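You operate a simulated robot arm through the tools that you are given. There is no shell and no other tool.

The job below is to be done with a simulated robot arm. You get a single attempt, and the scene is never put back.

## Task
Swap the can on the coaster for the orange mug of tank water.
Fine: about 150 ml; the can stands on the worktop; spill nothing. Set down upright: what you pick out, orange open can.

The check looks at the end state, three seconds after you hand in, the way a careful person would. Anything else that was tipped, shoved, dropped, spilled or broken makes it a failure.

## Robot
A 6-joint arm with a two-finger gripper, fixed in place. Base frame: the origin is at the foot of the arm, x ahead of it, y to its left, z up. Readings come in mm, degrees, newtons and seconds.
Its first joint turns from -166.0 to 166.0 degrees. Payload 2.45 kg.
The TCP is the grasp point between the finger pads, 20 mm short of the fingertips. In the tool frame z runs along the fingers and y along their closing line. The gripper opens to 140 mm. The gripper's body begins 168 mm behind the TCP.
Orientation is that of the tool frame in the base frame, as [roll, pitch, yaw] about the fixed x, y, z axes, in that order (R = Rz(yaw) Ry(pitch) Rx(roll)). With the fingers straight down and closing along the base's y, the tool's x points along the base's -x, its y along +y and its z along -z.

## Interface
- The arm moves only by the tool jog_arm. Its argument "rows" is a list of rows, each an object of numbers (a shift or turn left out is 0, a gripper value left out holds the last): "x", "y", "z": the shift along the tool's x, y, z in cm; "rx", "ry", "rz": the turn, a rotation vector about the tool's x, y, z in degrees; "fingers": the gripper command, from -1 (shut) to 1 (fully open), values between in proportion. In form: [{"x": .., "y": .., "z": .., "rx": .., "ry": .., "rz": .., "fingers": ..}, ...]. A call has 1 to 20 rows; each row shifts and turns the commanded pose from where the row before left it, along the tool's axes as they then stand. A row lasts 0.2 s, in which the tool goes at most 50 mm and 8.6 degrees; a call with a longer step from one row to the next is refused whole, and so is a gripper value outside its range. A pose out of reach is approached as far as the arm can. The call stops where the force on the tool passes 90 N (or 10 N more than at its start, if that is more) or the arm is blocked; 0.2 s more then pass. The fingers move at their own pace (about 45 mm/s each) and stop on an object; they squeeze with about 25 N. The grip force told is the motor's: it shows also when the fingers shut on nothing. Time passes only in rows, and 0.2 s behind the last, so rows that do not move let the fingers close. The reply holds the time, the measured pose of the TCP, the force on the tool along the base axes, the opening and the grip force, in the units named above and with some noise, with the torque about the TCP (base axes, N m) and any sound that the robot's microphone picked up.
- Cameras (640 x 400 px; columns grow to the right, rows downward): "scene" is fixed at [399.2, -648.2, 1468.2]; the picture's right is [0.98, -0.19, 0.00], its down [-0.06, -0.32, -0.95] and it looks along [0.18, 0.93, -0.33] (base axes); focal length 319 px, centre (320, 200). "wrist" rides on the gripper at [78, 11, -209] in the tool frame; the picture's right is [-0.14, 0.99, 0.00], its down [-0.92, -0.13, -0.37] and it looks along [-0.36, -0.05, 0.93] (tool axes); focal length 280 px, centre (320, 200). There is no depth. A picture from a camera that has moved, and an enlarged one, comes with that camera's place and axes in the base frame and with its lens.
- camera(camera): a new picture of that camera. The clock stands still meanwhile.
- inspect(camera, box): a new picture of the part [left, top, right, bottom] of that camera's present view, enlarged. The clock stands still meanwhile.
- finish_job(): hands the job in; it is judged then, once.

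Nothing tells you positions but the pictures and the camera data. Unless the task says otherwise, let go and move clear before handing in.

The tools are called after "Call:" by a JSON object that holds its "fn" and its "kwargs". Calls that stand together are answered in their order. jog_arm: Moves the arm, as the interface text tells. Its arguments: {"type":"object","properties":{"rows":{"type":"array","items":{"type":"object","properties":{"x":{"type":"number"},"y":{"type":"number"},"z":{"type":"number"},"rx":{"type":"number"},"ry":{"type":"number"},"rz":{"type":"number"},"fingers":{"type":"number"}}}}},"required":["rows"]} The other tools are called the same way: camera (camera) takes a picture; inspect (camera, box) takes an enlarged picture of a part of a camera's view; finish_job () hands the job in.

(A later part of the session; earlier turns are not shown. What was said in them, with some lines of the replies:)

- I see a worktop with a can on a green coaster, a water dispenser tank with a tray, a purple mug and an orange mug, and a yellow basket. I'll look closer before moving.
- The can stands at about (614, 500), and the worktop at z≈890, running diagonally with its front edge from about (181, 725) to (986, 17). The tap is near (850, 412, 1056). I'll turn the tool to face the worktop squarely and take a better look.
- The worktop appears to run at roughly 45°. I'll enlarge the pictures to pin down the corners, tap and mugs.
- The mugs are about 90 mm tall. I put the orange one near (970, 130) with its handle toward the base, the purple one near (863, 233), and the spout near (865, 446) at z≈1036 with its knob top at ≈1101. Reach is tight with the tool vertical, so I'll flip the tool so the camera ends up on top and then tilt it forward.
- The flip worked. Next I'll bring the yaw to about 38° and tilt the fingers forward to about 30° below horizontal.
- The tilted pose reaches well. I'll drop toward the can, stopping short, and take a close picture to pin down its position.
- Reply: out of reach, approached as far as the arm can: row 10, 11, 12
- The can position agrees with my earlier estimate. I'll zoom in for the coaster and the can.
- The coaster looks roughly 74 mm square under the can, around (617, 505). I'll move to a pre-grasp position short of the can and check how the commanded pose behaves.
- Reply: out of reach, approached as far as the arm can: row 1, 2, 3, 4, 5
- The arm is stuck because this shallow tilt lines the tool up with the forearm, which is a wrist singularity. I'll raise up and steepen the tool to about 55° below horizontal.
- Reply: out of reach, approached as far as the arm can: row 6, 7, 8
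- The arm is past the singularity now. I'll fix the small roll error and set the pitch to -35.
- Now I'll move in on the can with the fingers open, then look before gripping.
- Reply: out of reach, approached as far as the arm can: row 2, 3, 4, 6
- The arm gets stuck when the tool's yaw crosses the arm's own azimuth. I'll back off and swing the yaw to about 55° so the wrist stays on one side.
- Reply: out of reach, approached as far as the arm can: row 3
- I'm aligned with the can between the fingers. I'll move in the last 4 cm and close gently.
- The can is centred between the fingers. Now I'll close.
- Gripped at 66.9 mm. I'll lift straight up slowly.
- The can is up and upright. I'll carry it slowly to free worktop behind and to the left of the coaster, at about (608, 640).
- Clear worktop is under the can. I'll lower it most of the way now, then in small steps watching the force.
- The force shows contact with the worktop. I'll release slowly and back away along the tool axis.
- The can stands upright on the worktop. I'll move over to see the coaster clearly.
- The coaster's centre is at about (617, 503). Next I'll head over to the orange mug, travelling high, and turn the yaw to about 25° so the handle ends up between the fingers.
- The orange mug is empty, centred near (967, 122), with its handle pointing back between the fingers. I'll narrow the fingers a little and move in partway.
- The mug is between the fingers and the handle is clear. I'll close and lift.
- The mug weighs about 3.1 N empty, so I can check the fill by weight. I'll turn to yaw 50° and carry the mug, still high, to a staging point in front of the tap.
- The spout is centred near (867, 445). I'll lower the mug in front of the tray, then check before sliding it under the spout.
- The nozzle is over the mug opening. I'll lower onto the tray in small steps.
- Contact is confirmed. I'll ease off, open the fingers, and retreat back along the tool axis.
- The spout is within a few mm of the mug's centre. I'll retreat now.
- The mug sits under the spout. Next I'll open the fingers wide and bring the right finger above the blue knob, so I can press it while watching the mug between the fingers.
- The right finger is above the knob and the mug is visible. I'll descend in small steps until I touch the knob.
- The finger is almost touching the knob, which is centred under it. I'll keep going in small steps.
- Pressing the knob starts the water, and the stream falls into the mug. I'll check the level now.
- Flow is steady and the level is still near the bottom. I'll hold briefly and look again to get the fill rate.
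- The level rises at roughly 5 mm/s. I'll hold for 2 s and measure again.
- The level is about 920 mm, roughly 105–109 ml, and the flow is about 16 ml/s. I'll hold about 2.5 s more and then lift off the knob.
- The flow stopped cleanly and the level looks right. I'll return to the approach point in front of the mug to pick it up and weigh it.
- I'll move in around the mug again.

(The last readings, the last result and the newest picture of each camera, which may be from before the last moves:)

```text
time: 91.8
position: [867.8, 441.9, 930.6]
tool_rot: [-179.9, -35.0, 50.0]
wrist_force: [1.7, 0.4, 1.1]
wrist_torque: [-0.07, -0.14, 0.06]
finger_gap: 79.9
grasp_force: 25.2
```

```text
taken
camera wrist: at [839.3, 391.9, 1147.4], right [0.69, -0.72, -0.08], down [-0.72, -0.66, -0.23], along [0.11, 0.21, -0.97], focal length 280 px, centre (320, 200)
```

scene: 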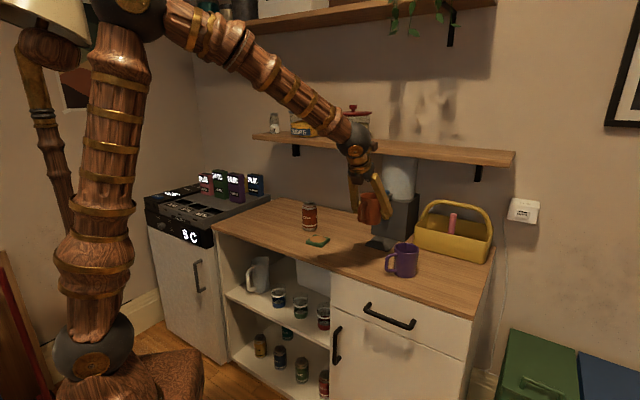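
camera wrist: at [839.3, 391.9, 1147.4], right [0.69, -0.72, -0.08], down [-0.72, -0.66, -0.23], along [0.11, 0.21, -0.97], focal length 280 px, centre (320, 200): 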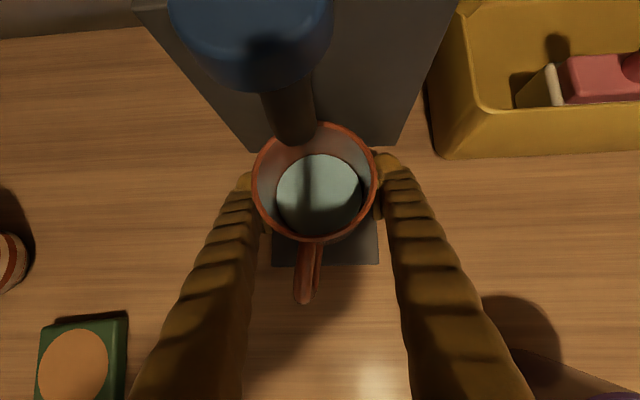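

Gripped. I'll lift just 15 mm, still under the spout, and take several readings to weigh it.

Call:
{"fn": "jog_arm", "kwargs": {"rows": [{"x": 0.287, "z": -0.41}, {"x": 0.344, "z": -0.491}, {"x": 0.23, "z": -0.328}, {}, {}, {}]}}

Call:
{"fn": "jog_arm", "kwargs": {"rows": [{}]}}

Call:
{"fn": "jog_arm", "kwargs": {"rows": [{}]}}

Call:
{"fn": "jog_arm", "kwargs": {"rows": [{}]}}

Call:
{"fn": "jog_arm", "kwargs": {"rows": [{}]}}

Call:
{"fn": "jog_arm", "kwargs": {"rows": [{}]}}

Call:
{"fn": "jog_arm", "kwargs": {"rows": [{}]}}

Call:
{"fn": "jog_arm", "kwargs": {"rows": [{}]}}

Call:
{"fn": "jog_arm", "kwargs": {"rows": [{}]}}

```text
time: 93.2
position: [867.7, 440.6, 946.6]
tool_rot: [-179.9, -35.1, 50.0]
wrist_force: [0.0, 0.1, -5.3]
wrist_torque: [0.01, -0.03, -0.03]
finger_gap: 79.7
grasp_force: 24.8
```

```text
time: 93.6
position: [867.7, 440.2, 946.0]
tool_rot: [-179.9, -35.1, 50.0]
wrist_force: [0.7, 0.0, -4.5]
wrist_torque: [-0.01, -0.03, 0.01]
finger_gap: 80.0
grasp_force: 24.6
```

```text
time: 94.0
position: [868.2, 441.8, 945.4]
tool_rot: [-180.0, -35.0, 49.9]
wrist_force: [0.0, 0.1, -3.1]
wrist_torque: [-0.01, -0.03, 0.02]
finger_gap: 79.7
grasp_force: 25.1
```

```text
time: 94.4
position: [866.8, 439.9, 946.6]
tool_rot: [-179.9, -35.1, 50.0]
wrist_force: [0.0, -1.0, -3.9]
wrist_torque: [0.01, -0.03, 0.0]
finger_gap: 79.8
grasp_force: 24.6
```

```text
time: 94.8
position: [868.0, 440.7, 945.7]
tool_rot: [-179.9, -35.0, 50.0]
wrist_force: [0.9, 0.3, -5.2]
wrist_torque: [0.02, -0.06, 0.02]
finger_gap: 79.8
grasp_force: 25.1
```

```text
time: 95.2
position: [868.1, 441.2, 945.6]
tool_rot: [180.0, -35.1, 50.0]
wrist_force: [-0.6, -0.2, -5.0]
wrist_torque: [0.02, -0.04, -0.01]
finger_gap: 79.8
grasp_force: 24.2
```

```text
time: 95.6
position: [867.3, 440.9, 945.9]
tool_rot: [-179.9, -35.0, 49.9]
wrist_force: [0.6, 0.3, -3.6]
wrist_torque: [-0.02, -0.06, 0.02]
finger_gap: 79.7
grasp_force: 25.2
```

```text
time: 96.0
position: [866.8, 441.3, 945.5]
tool_rot: [-180.0, -35.1, 49.9]
wrist_force: [-0.4, -0.7, -4.8]
wrist_torque: [0.02, -0.03, 0.02]
finger_gap: 79.9
grasp_force: 24.5
```

```text
time: 96.4
position: [867.8, 440.8, 946.0]
tool_rot: [-179.9, -35.0, 50.0]
wrist_force: [0.5, -0.8, -5.2]
wrist_torque: [0.04, -0.04, -0.01]
finger_gap: 79.6
grasp_force: 25.7
```

Weight gained is about 1.4 N, roughly 140–150 ml, which matches the level and the timing. I'll slowly back the mug out from under the spout.

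Call:
{"fn": "jog_arm", "kwargs": {"rows": [{"x": -0.25, "z": -0.172}, {"x": -0.5, "z": -0.344}, {"x": -0.82, "z": -0.574}, {"x": -0.82, "z": -0.574}, {"x": -0.82, "z": -0.574}, {"x": -0.82, "z": -0.574}, {"x": -0.82, "z": -0.574}, {"x": -0.82, "z": -0.574}, {"x": -0.82, "z": -0.574}, {"x": -0.82, "z": -0.574}, {"x": -0.82, "z": -0.574}, {"x": -0.82, "z": -0.574}, {"x": -0.82, "z": -0.574}, {"x": -0.82, "z": -0.574}, {"x": -0.82, "z": -0.574}, {"x": -0.5, "z": -0.344}, {"x": -0.25, "z": -0.172}, {}]}}

Call:
{"fn": "camera", "kwargs": {"camera": "wrist"}}

Call:
{"fn": "inspect", "kwargs": {"camera": "wrist", "box": [230, 100, 410, 260]}}

```text
time: 100.2
position: [773.4, 328.5, 943.8]
tool_rot: [-180.0, -35.0, 50.0]
wrist_force: [-0.8, 0.1, -4.4]
wrist_torque: [0.05, -0.04, 0.0]
finger_gap: 79.5
grasp_force: 24.8
```

```text
taken
camera wrist: at [745.1, 278.4, 1161.2], right [0.69, -0.72, -0.08], down [-0.72, -0.66, -0.23], along [0.11, 0.21, -0.97], focal length 280 px, centre (320, 200)
```

wrist: 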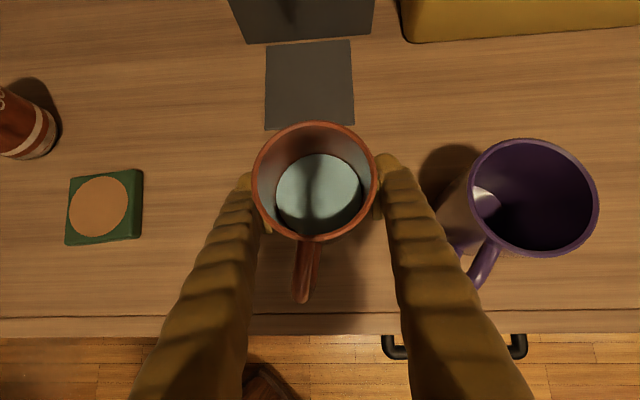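

```text
2.50 times, centred on (320, 180) of wrist
camera zoom: at [745.1, 278.4, 1161.2], right [0.69, -0.72, -0.08], down [-0.72, -0.66, -0.23], along [0.11, 0.21, -0.97], focal length 701 px, centre (320, 250)
```

zoom: 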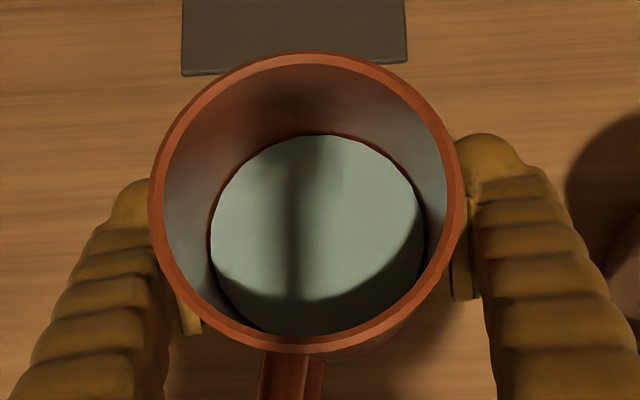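

The water is settled and there's plenty of headroom. I'll lift a little, nudge the yaw to 54.6°, and carry the mug slowly over the coaster.

Call:
{"fn": "jog_arm", "kwargs": {"rows": [{"x": 0.172, "z": -0.246}, {"x": 0.344, "z": -0.491}, {"x": 0.574, "z": -0.819}, {"x": 0.574, "z": -0.819}, {"x": 0.344, "z": -0.491}, {"x": 0.115, "z": -0.164}, {"rx": 0.6, "rz": -0.85}, {"rx": 0.72, "rz": -1.03}, {"rx": 0.72, "rz": -1.03}, {"rx": 0.6, "rz": -0.85}, {}]}}

Call:
{"fn": "jog_arm", "kwargs": {"rows": [{"x": 0.072, "y": -0.391, "z": 0.05}, {"x": 0.145, "y": -0.78, "z": 0.1}, {"x": 0.217, "y": -1.172, "z": 0.152}, {"x": 0.217, "y": -1.172, "z": 0.152}, {"x": 0.217, "y": -1.172, "z": 0.152}, {"x": 0.217, "y": -1.172, "z": 0.152}, {"x": 0.217, "y": -1.172, "z": 0.152}, {"x": 0.217, "y": -1.172, "z": 0.152}, {"x": 0.217, "y": -1.172, "z": 0.152}, {"x": 0.217, "y": -1.172, "z": 0.152}, {"x": 0.217, "y": -1.172, "z": 0.152}, {"x": 0.217, "y": -1.172, "z": 0.152}, {"x": 0.217, "y": -1.172, "z": 0.152}, {"x": 0.145, "y": -0.78, "z": 0.1}, {"x": 0.072, "y": -0.391, "z": 0.05}, {}]}}

Call:
{"fn": "camera", "kwargs": {"camera": "wrist"}}

Call:
{"fn": "camera", "kwargs": {"camera": "scene"}}

```text
time: 102.6
position: [772.2, 326.9, 981.3]
tool_rot: [-179.9, -35.0, 54.5]
wrist_force: [0.5, 0.4, -4.2]
wrist_torque: [0.04, -0.05, 0.03]
finger_gap: 79.4
grasp_force: 25.4
```

```text
time: 106.0
position: [666.8, 444.0, 981.7]
tool_rot: [-180.0, -35.0, 54.6]
wrist_force: [0.0, -0.8, -4.6]
wrist_torque: [0.02, 0.0, -0.01]
finger_gap: 78.9
grasp_force: 25.0
```

```text
taken
camera wrist: at [644.8, 391.7, 1198.7], right [0.74, -0.66, -0.08], down [-0.66, -0.71, -0.23], along [0.09, 0.22, -0.97], focal length 280 px, centre (320, 200)
```

wrist: 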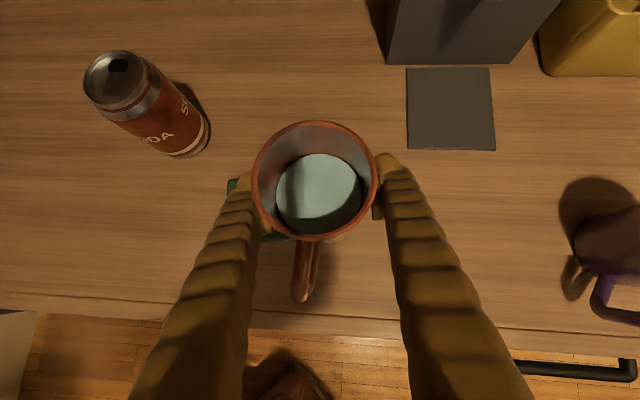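

```text
taken
```

scene: 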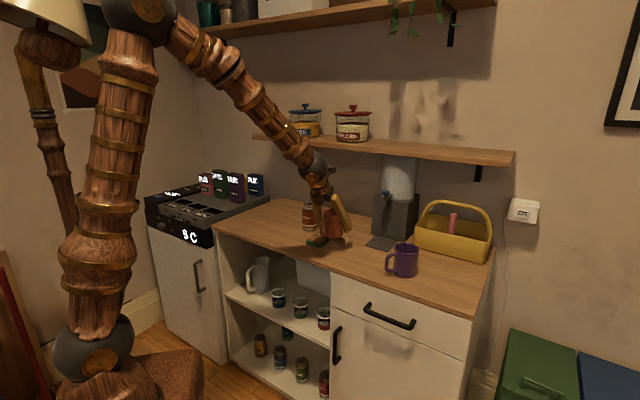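

The mug's centre matches the TCP within 2 mm. I'll finish the last 77 mm to the coaster centre.

Call:
{"fn": "jog_arm", "kwargs": {"rows": [{"x": 0.082, "y": -0.388, "z": 0.057}, {"x": 0.164, "y": -0.777, "z": 0.114}, {"x": 0.226, "y": -1.068, "z": 0.157}, {"x": 0.226, "y": -1.068, "z": 0.157}, {"x": 0.226, "y": -1.068, "z": 0.157}, {"x": 0.226, "y": -1.068, "z": 0.157}, {"x": 0.226, "y": -1.068, "z": 0.157}, {"x": 0.144, "y": -0.68, "z": 0.1}, {"x": 0.06, "y": -0.29, "z": 0.04}, {}, {}]}}

Call:
{"fn": "camera", "kwargs": {"camera": "wrist"}}

Call:
{"fn": "inspect", "kwargs": {"camera": "scene", "box": [270, 180, 370, 260]}}

```text
time: 108.4
position: [618.9, 503.3, 983.2]
tool_rot: [-180.0, -35.0, 54.6]
wrist_force: [0.3, 0.1, -4.6]
wrist_torque: [0.02, -0.04, 0.0]
finger_gap: 78.9
grasp_force: 24.9
```

```text
taken
camera wrist: at [595.5, 451.4, 1199.2], right [0.74, -0.67, -0.08], down [-0.66, -0.71, -0.23], along [0.09, 0.22, -0.97], focal length 280 px, centre (320, 200)
```

wrist: 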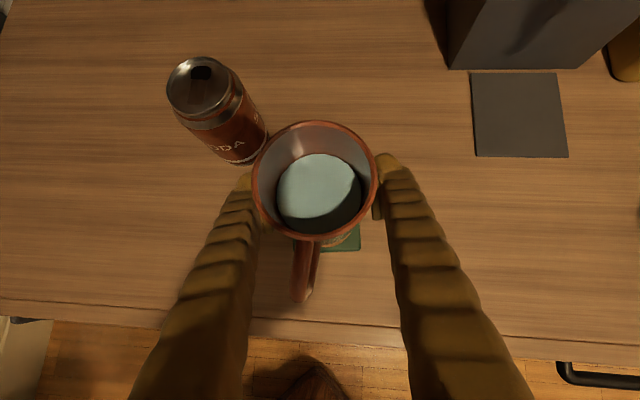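

```text
5.00 times, centred on (320, 220) of scene
camera zoom: at [399.2, -648.2, 1468.2], right [0.98, -0.19, 0.0], down [-0.06, -0.32, -0.95], along [0.18, 0.93, -0.33], focal length 1594 px, centre (320, 100)
```

zoom: 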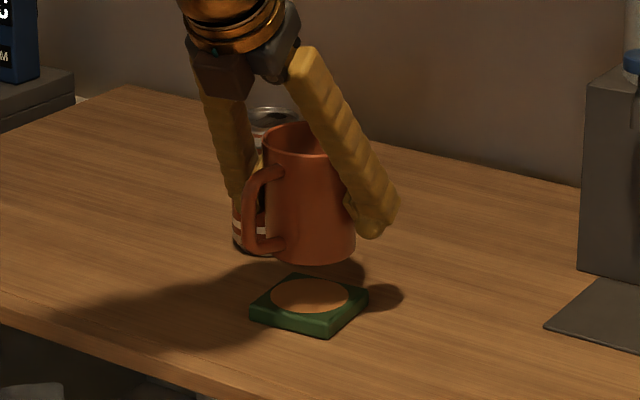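

Call:
{"fn": "jog_arm", "kwargs": {"rows": [{"x": -0.172, "y": -0.1, "z": 0.246}, {"x": -0.344, "z": 0.491}, {"x": -0.459, "z": 0.655}, {"x": -0.459, "z": 0.655}, {"x": -0.344, "z": 0.491}, {"x": -0.172, "z": 0.246}, {}, {}]}}

Call:
{"fn": "inspect", "kwargs": {"camera": "scene", "box": [280, 190, 360, 255]}}

Call:
{"fn": "jog_arm", "kwargs": {"rows": [{"x": -0.086, "z": 0.123}, {}]}}

Call:
{"fn": "jog_arm", "kwargs": {"rows": [{"x": -0.086, "z": 0.123}, {}]}}

```text
time: 110.2
position: [617.6, 503.3, 947.8]
tool_rot: [-179.9, -35.0, 54.6]
wrist_force: [-0.1, 0.2, -4.2]
wrist_torque: [0.05, -0.02, 0.01]
finger_gap: 79.1
grasp_force: 25.0
```

```text
6.15 times, centred on (320, 222) of scene
camera zoom: at [399.2, -648.2, 1468.2], right [0.98, -0.19, 0.0], down [-0.06, -0.32, -0.95], along [0.18, 0.93, -0.33], focal length 1962 px, centre (320, 62)
```

zoom: 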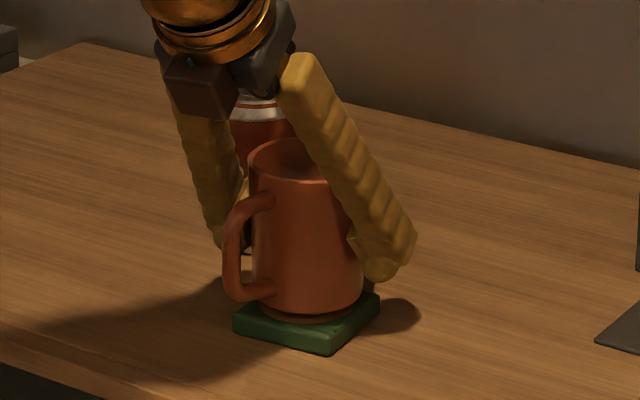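

```text
time: 110.8
position: [616.4, 502.5, 946.2]
tool_rot: [-179.8, -34.9, 54.6]
wrist_force: [0.1, -0.2, -4.9]
wrist_torque: [0.04, -0.03, 0.02]
finger_gap: 78.9
grasp_force: 25.3
```

```text
time: 111.4
position: [618.2, 502.0, 945.3]
tool_rot: [-179.9, -35.0, 54.6]
wrist_force: [0.2, -0.7, -4.5]
wrist_torque: [0.02, -0.02, 0.01]
finger_gap: 78.7
grasp_force: 25.4
```

Call:
{"fn": "jog_arm", "kwargs": {"rows": [{"x": -0.086, "z": 0.123}, {}]}}

Call:
{"fn": "jog_arm", "kwargs": {"rows": [{"x": -0.086, "z": 0.123}, {}]}}

```text
time: 112.0
position: [617.9, 503.1, 943.6]
tool_rot: [180.0, -35.0, 54.7]
wrist_force: [-0.3, -0.2, -4.9]
wrist_torque: [0.01, -0.03, -0.02]
finger_gap: 79.0
grasp_force: 24.8
```

```text
time: 112.6
position: [617.0, 503.8, 942.9]
tool_rot: [-180.0, -34.9, 54.7]
wrist_force: [-0.3, 0.5, 12.9]
wrist_torque: [-0.11, -0.34, 0.05]
finger_gap: 78.9
grasp_force: 25.3
```

The mug has touched down on the coaster. I'll ease off slightly and check alignment before releasing.

Call:
{"fn": "jog_arm", "kwargs": {"rows": [{"x": 0.046, "z": -0.066}, {}]}}

Call:
{"fn": "inspect", "kwargs": {"camera": "scene", "box": [290, 195, 350, 250]}}

Call:
{"fn": "inspect", "kwargs": {"camera": "wrist", "box": [220, 100, 420, 280]}}

```text
time: 113.2
position: [617.3, 503.3, 942.1]
tool_rot: [-179.9, -34.9, 54.6]
wrist_force: [-0.1, 0.8, 2.4]
wrist_torque: [-0.03, -0.19, 0.05]
finger_gap: 78.8
grasp_force: 24.4
```

```text
7.27 times, centred on (320, 222) of scene
camera zoom: at [399.2, -648.2, 1468.2], right [0.98, -0.19, 0.0], down [-0.06, -0.32, -0.95], along [0.18, 0.93, -0.33], focal length 2319 px, centre (320, 36)
```

zoom: 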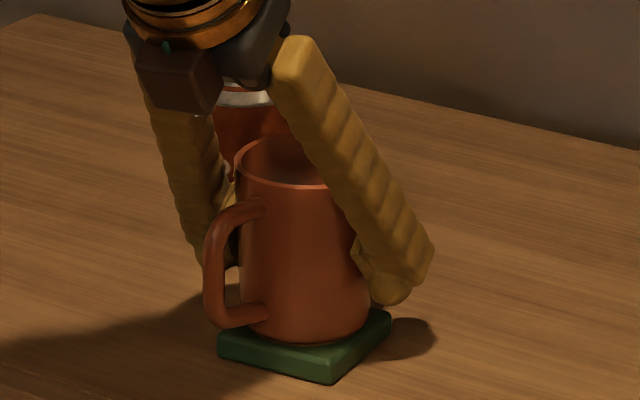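

```text
2.22 times, centred on (320, 190) of wrist
camera zoom: at [594.5, 451.9, 1159.7], right [0.74, -0.67, -0.08], down [-0.66, -0.71, -0.23], along [0.09, 0.22, -0.97], focal length 623 px, centre (320, 222)
```

zoom: 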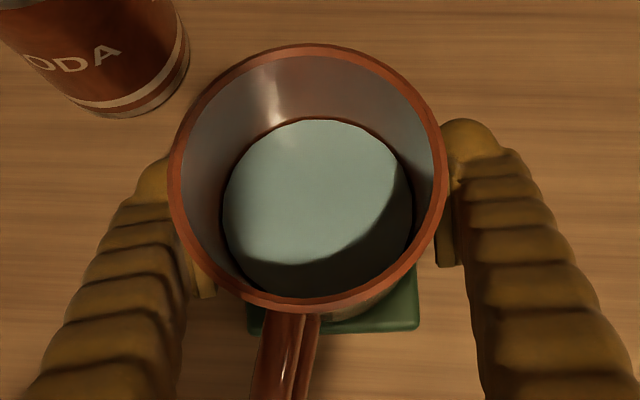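

The mug sits well on the coaster. I'll release slowly.

Call:
{"fn": "jog_arm", "kwargs": {"rows": [{"fingers": 0.14}, {"fingers": 0.18}, {"fingers": 0.24}, {"fingers": 0.35}, {"fingers": 0.42}, {}, {}]}}

Call:
{"fn": "camera", "kwargs": {"camera": "wrist"}}

Call:
{"fn": "inspect", "kwargs": {"camera": "scene", "box": [290, 195, 350, 250]}}

```text
time: 114.8
position: [618.1, 502.8, 943.1]
tool_rot: [-179.9, -35.0, 54.7]
wrist_force: [0.0, 0.1, 0.2]
wrist_torque: [-0.02, 0.02, 0.01]
finger_gap: 99.2
grasp_force: 0.0
```

```text
taken
camera wrist: at [594.5, 452.0, 1159.9], right [0.74, -0.66, -0.08], down [-0.66, -0.71, -0.23], along [0.09, 0.22, -0.97], focal length 280 px, centre (320, 200)
```

wrist: 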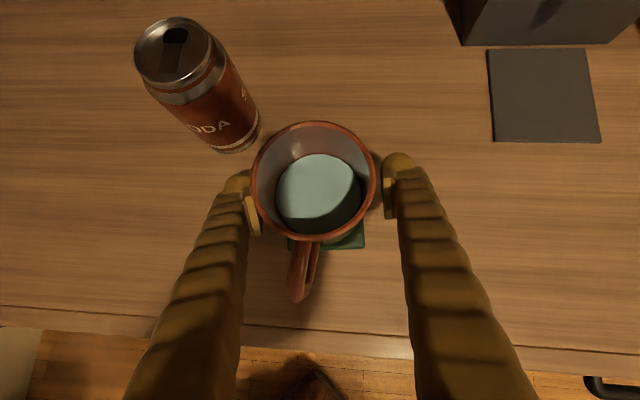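

```text
7.27 times, centred on (320, 222) of scene
camera zoom: at [399.2, -648.2, 1468.2], right [0.98, -0.19, 0.0], down [-0.06, -0.32, -0.95], along [0.18, 0.93, -0.33], focal length 2319 px, centre (320, 36)
```

zoom: 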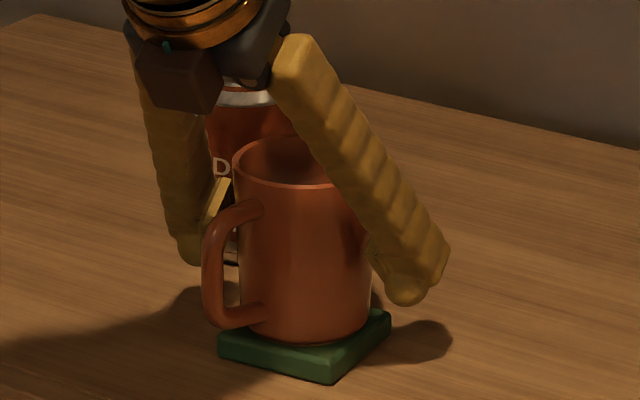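

It's released and standing. I'll open a little more and retreat along the tool axis.

Call:
{"fn": "jog_arm", "kwargs": {"rows": [{"fingers": 0.6}, {"fingers": 0.6}, {"z": -0.5}, {"z": -1}, {"z": -2}, {"z": -2}, {"z": -2}, {"z": -2}, {"z": -2}, {"z": -2}, {"z": -2}, {"z": -2}, {}, {}]}}

Call:
{"fn": "camera", "kwargs": {"camera": "wrist"}}

Call:
{"fn": "camera", "kwargs": {"camera": "scene"}}

```text
time: 117.8
position: [558.5, 421.4, 1088.4]
tool_rot: [-180.0, -35.0, 54.6]
wrist_force: [0.6, 0.5, 0.0]
wrist_torque: [-0.05, -0.04, 0.01]
finger_gap: 111.9
grasp_force: 0.1
```

```text
taken
camera wrist: at [534.7, 370.3, 1305.2], right [0.74, -0.66, -0.08], down [-0.66, -0.71, -0.23], along [0.09, 0.22, -0.97], focal length 280 px, centre (320, 200)
```

wrist: 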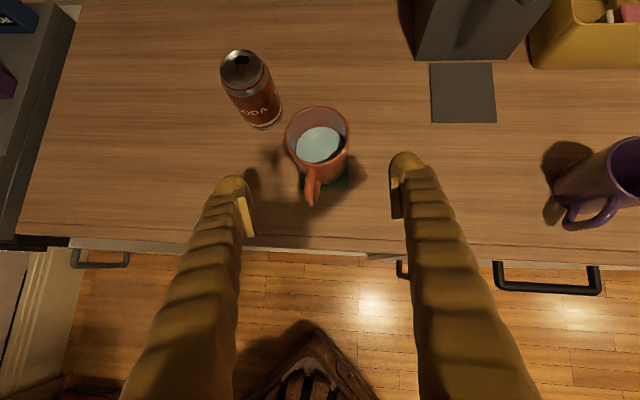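

```text
taken
```

scene: 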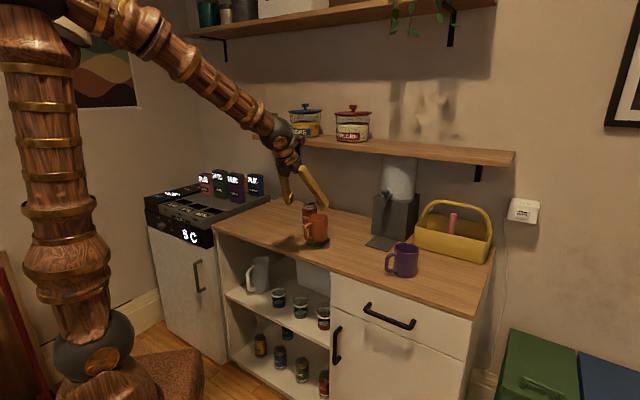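

Call:
{"fn": "inspect", "kwargs": {"camera": "wrist", "box": [260, 90, 380, 210]}}

Call:
{"fn": "inspect", "kwargs": {"camera": "scene", "box": [280, 190, 360, 255]}}

Call:
{"fn": "inspect", "kwargs": {"camera": "scene", "box": [340, 170, 440, 260]}}

```text
3.33 times, centred on (320, 150) of wrist
camera zoom: at [534.7, 370.3, 1305.2], right [0.74, -0.66, -0.08], down [-0.66, -0.71, -0.23], along [0.09, 0.22, -0.97], focal length 935 px, centre (320, 367)
```

zoom: 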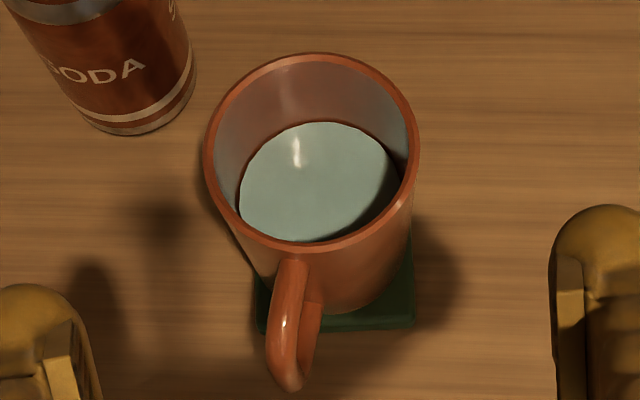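

```text
6.15 times, centred on (320, 222) of scene
camera zoom: at [399.2, -648.2, 1468.2], right [0.98, -0.19, 0.0], down [-0.06, -0.32, -0.95], along [0.18, 0.93, -0.33], focal length 1962 px, centre (320, 62)
```

zoom: 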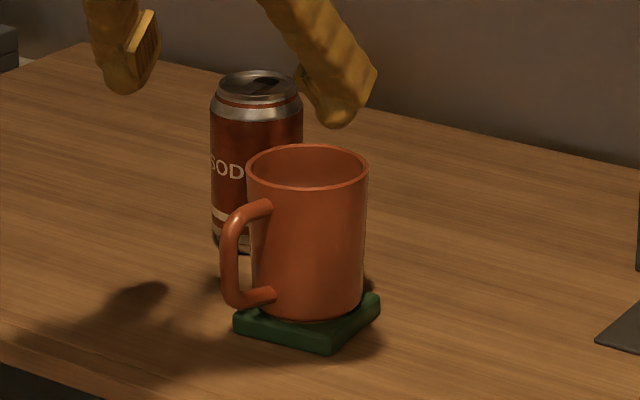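

```text
4.44 times, centred on (390, 215) of scene
camera zoom: at [399.2, -648.2, 1468.2], right [0.98, -0.19, 0.0], down [-0.06, -0.32, -0.95], along [0.18, 0.93, -0.33], focal length 1417 px, centre (9, 133)
```

zoom: 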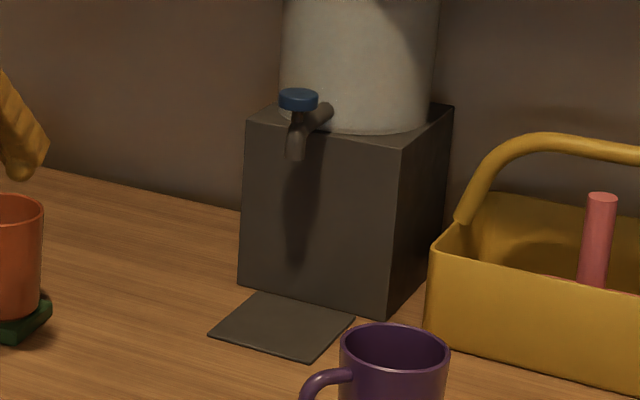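

The mug stands centred on the coaster with about 145 ml by level, weight and timing. The can is upright on the worktop, the tap is closed and the tray is dry. I'll raise the arm clear and then hand in.

Call:
{"fn": "jog_arm", "kwargs": {"rows": [{"x": 1.148, "z": -1.638}, {"x": 1.148, "z": -1.638}, {"x": 1.148, "z": -1.638}, {"x": 1.148, "z": -1.638}, {"x": 1.148, "z": -1.638}, {}, {}, {}]}}

Call:
{"fn": "camera", "kwargs": {"camera": "scene"}}

```text
time: 119.6
position: [560.2, 421.2, 1186.2]
tool_rot: [-179.9, -35.0, 54.6]
wrist_force: [0.1, -0.7, 0.0]
wrist_torque: [-0.01, 0.03, 0.0]
finger_gap: 112.0
grasp_force: 0.0
```

```text
taken
```

scene: 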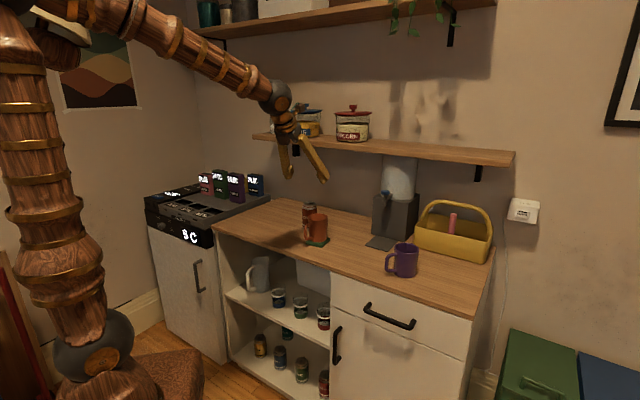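

The mug of tank water is on the coaster, the can stands on the worktop, the arm is clear and nothing else was moved. I'm handing in.

Call:
{"fn": "finish_job", "kwargs": {}}

```text
The job is handed in.
```

The swap is done. The orange mug, filled from the tank, stands upright on the coaster, and the open can stands upright on the worktop behind it.

- **Water:** I estimate about 145 ml. The water level, the weight gain (about 1.4 N) and the flow time put it between about 138 and 150 ml. The weight reading was noisy, so it is only a rough check.
- **Spills:** I saw none. The tap closed when I let go of the knob, and the tray looked dry afterwards.
- **Everything else:** I saw no sign that the purple mug, basket or jars had moved. The arm let go and was clear before I handed in.
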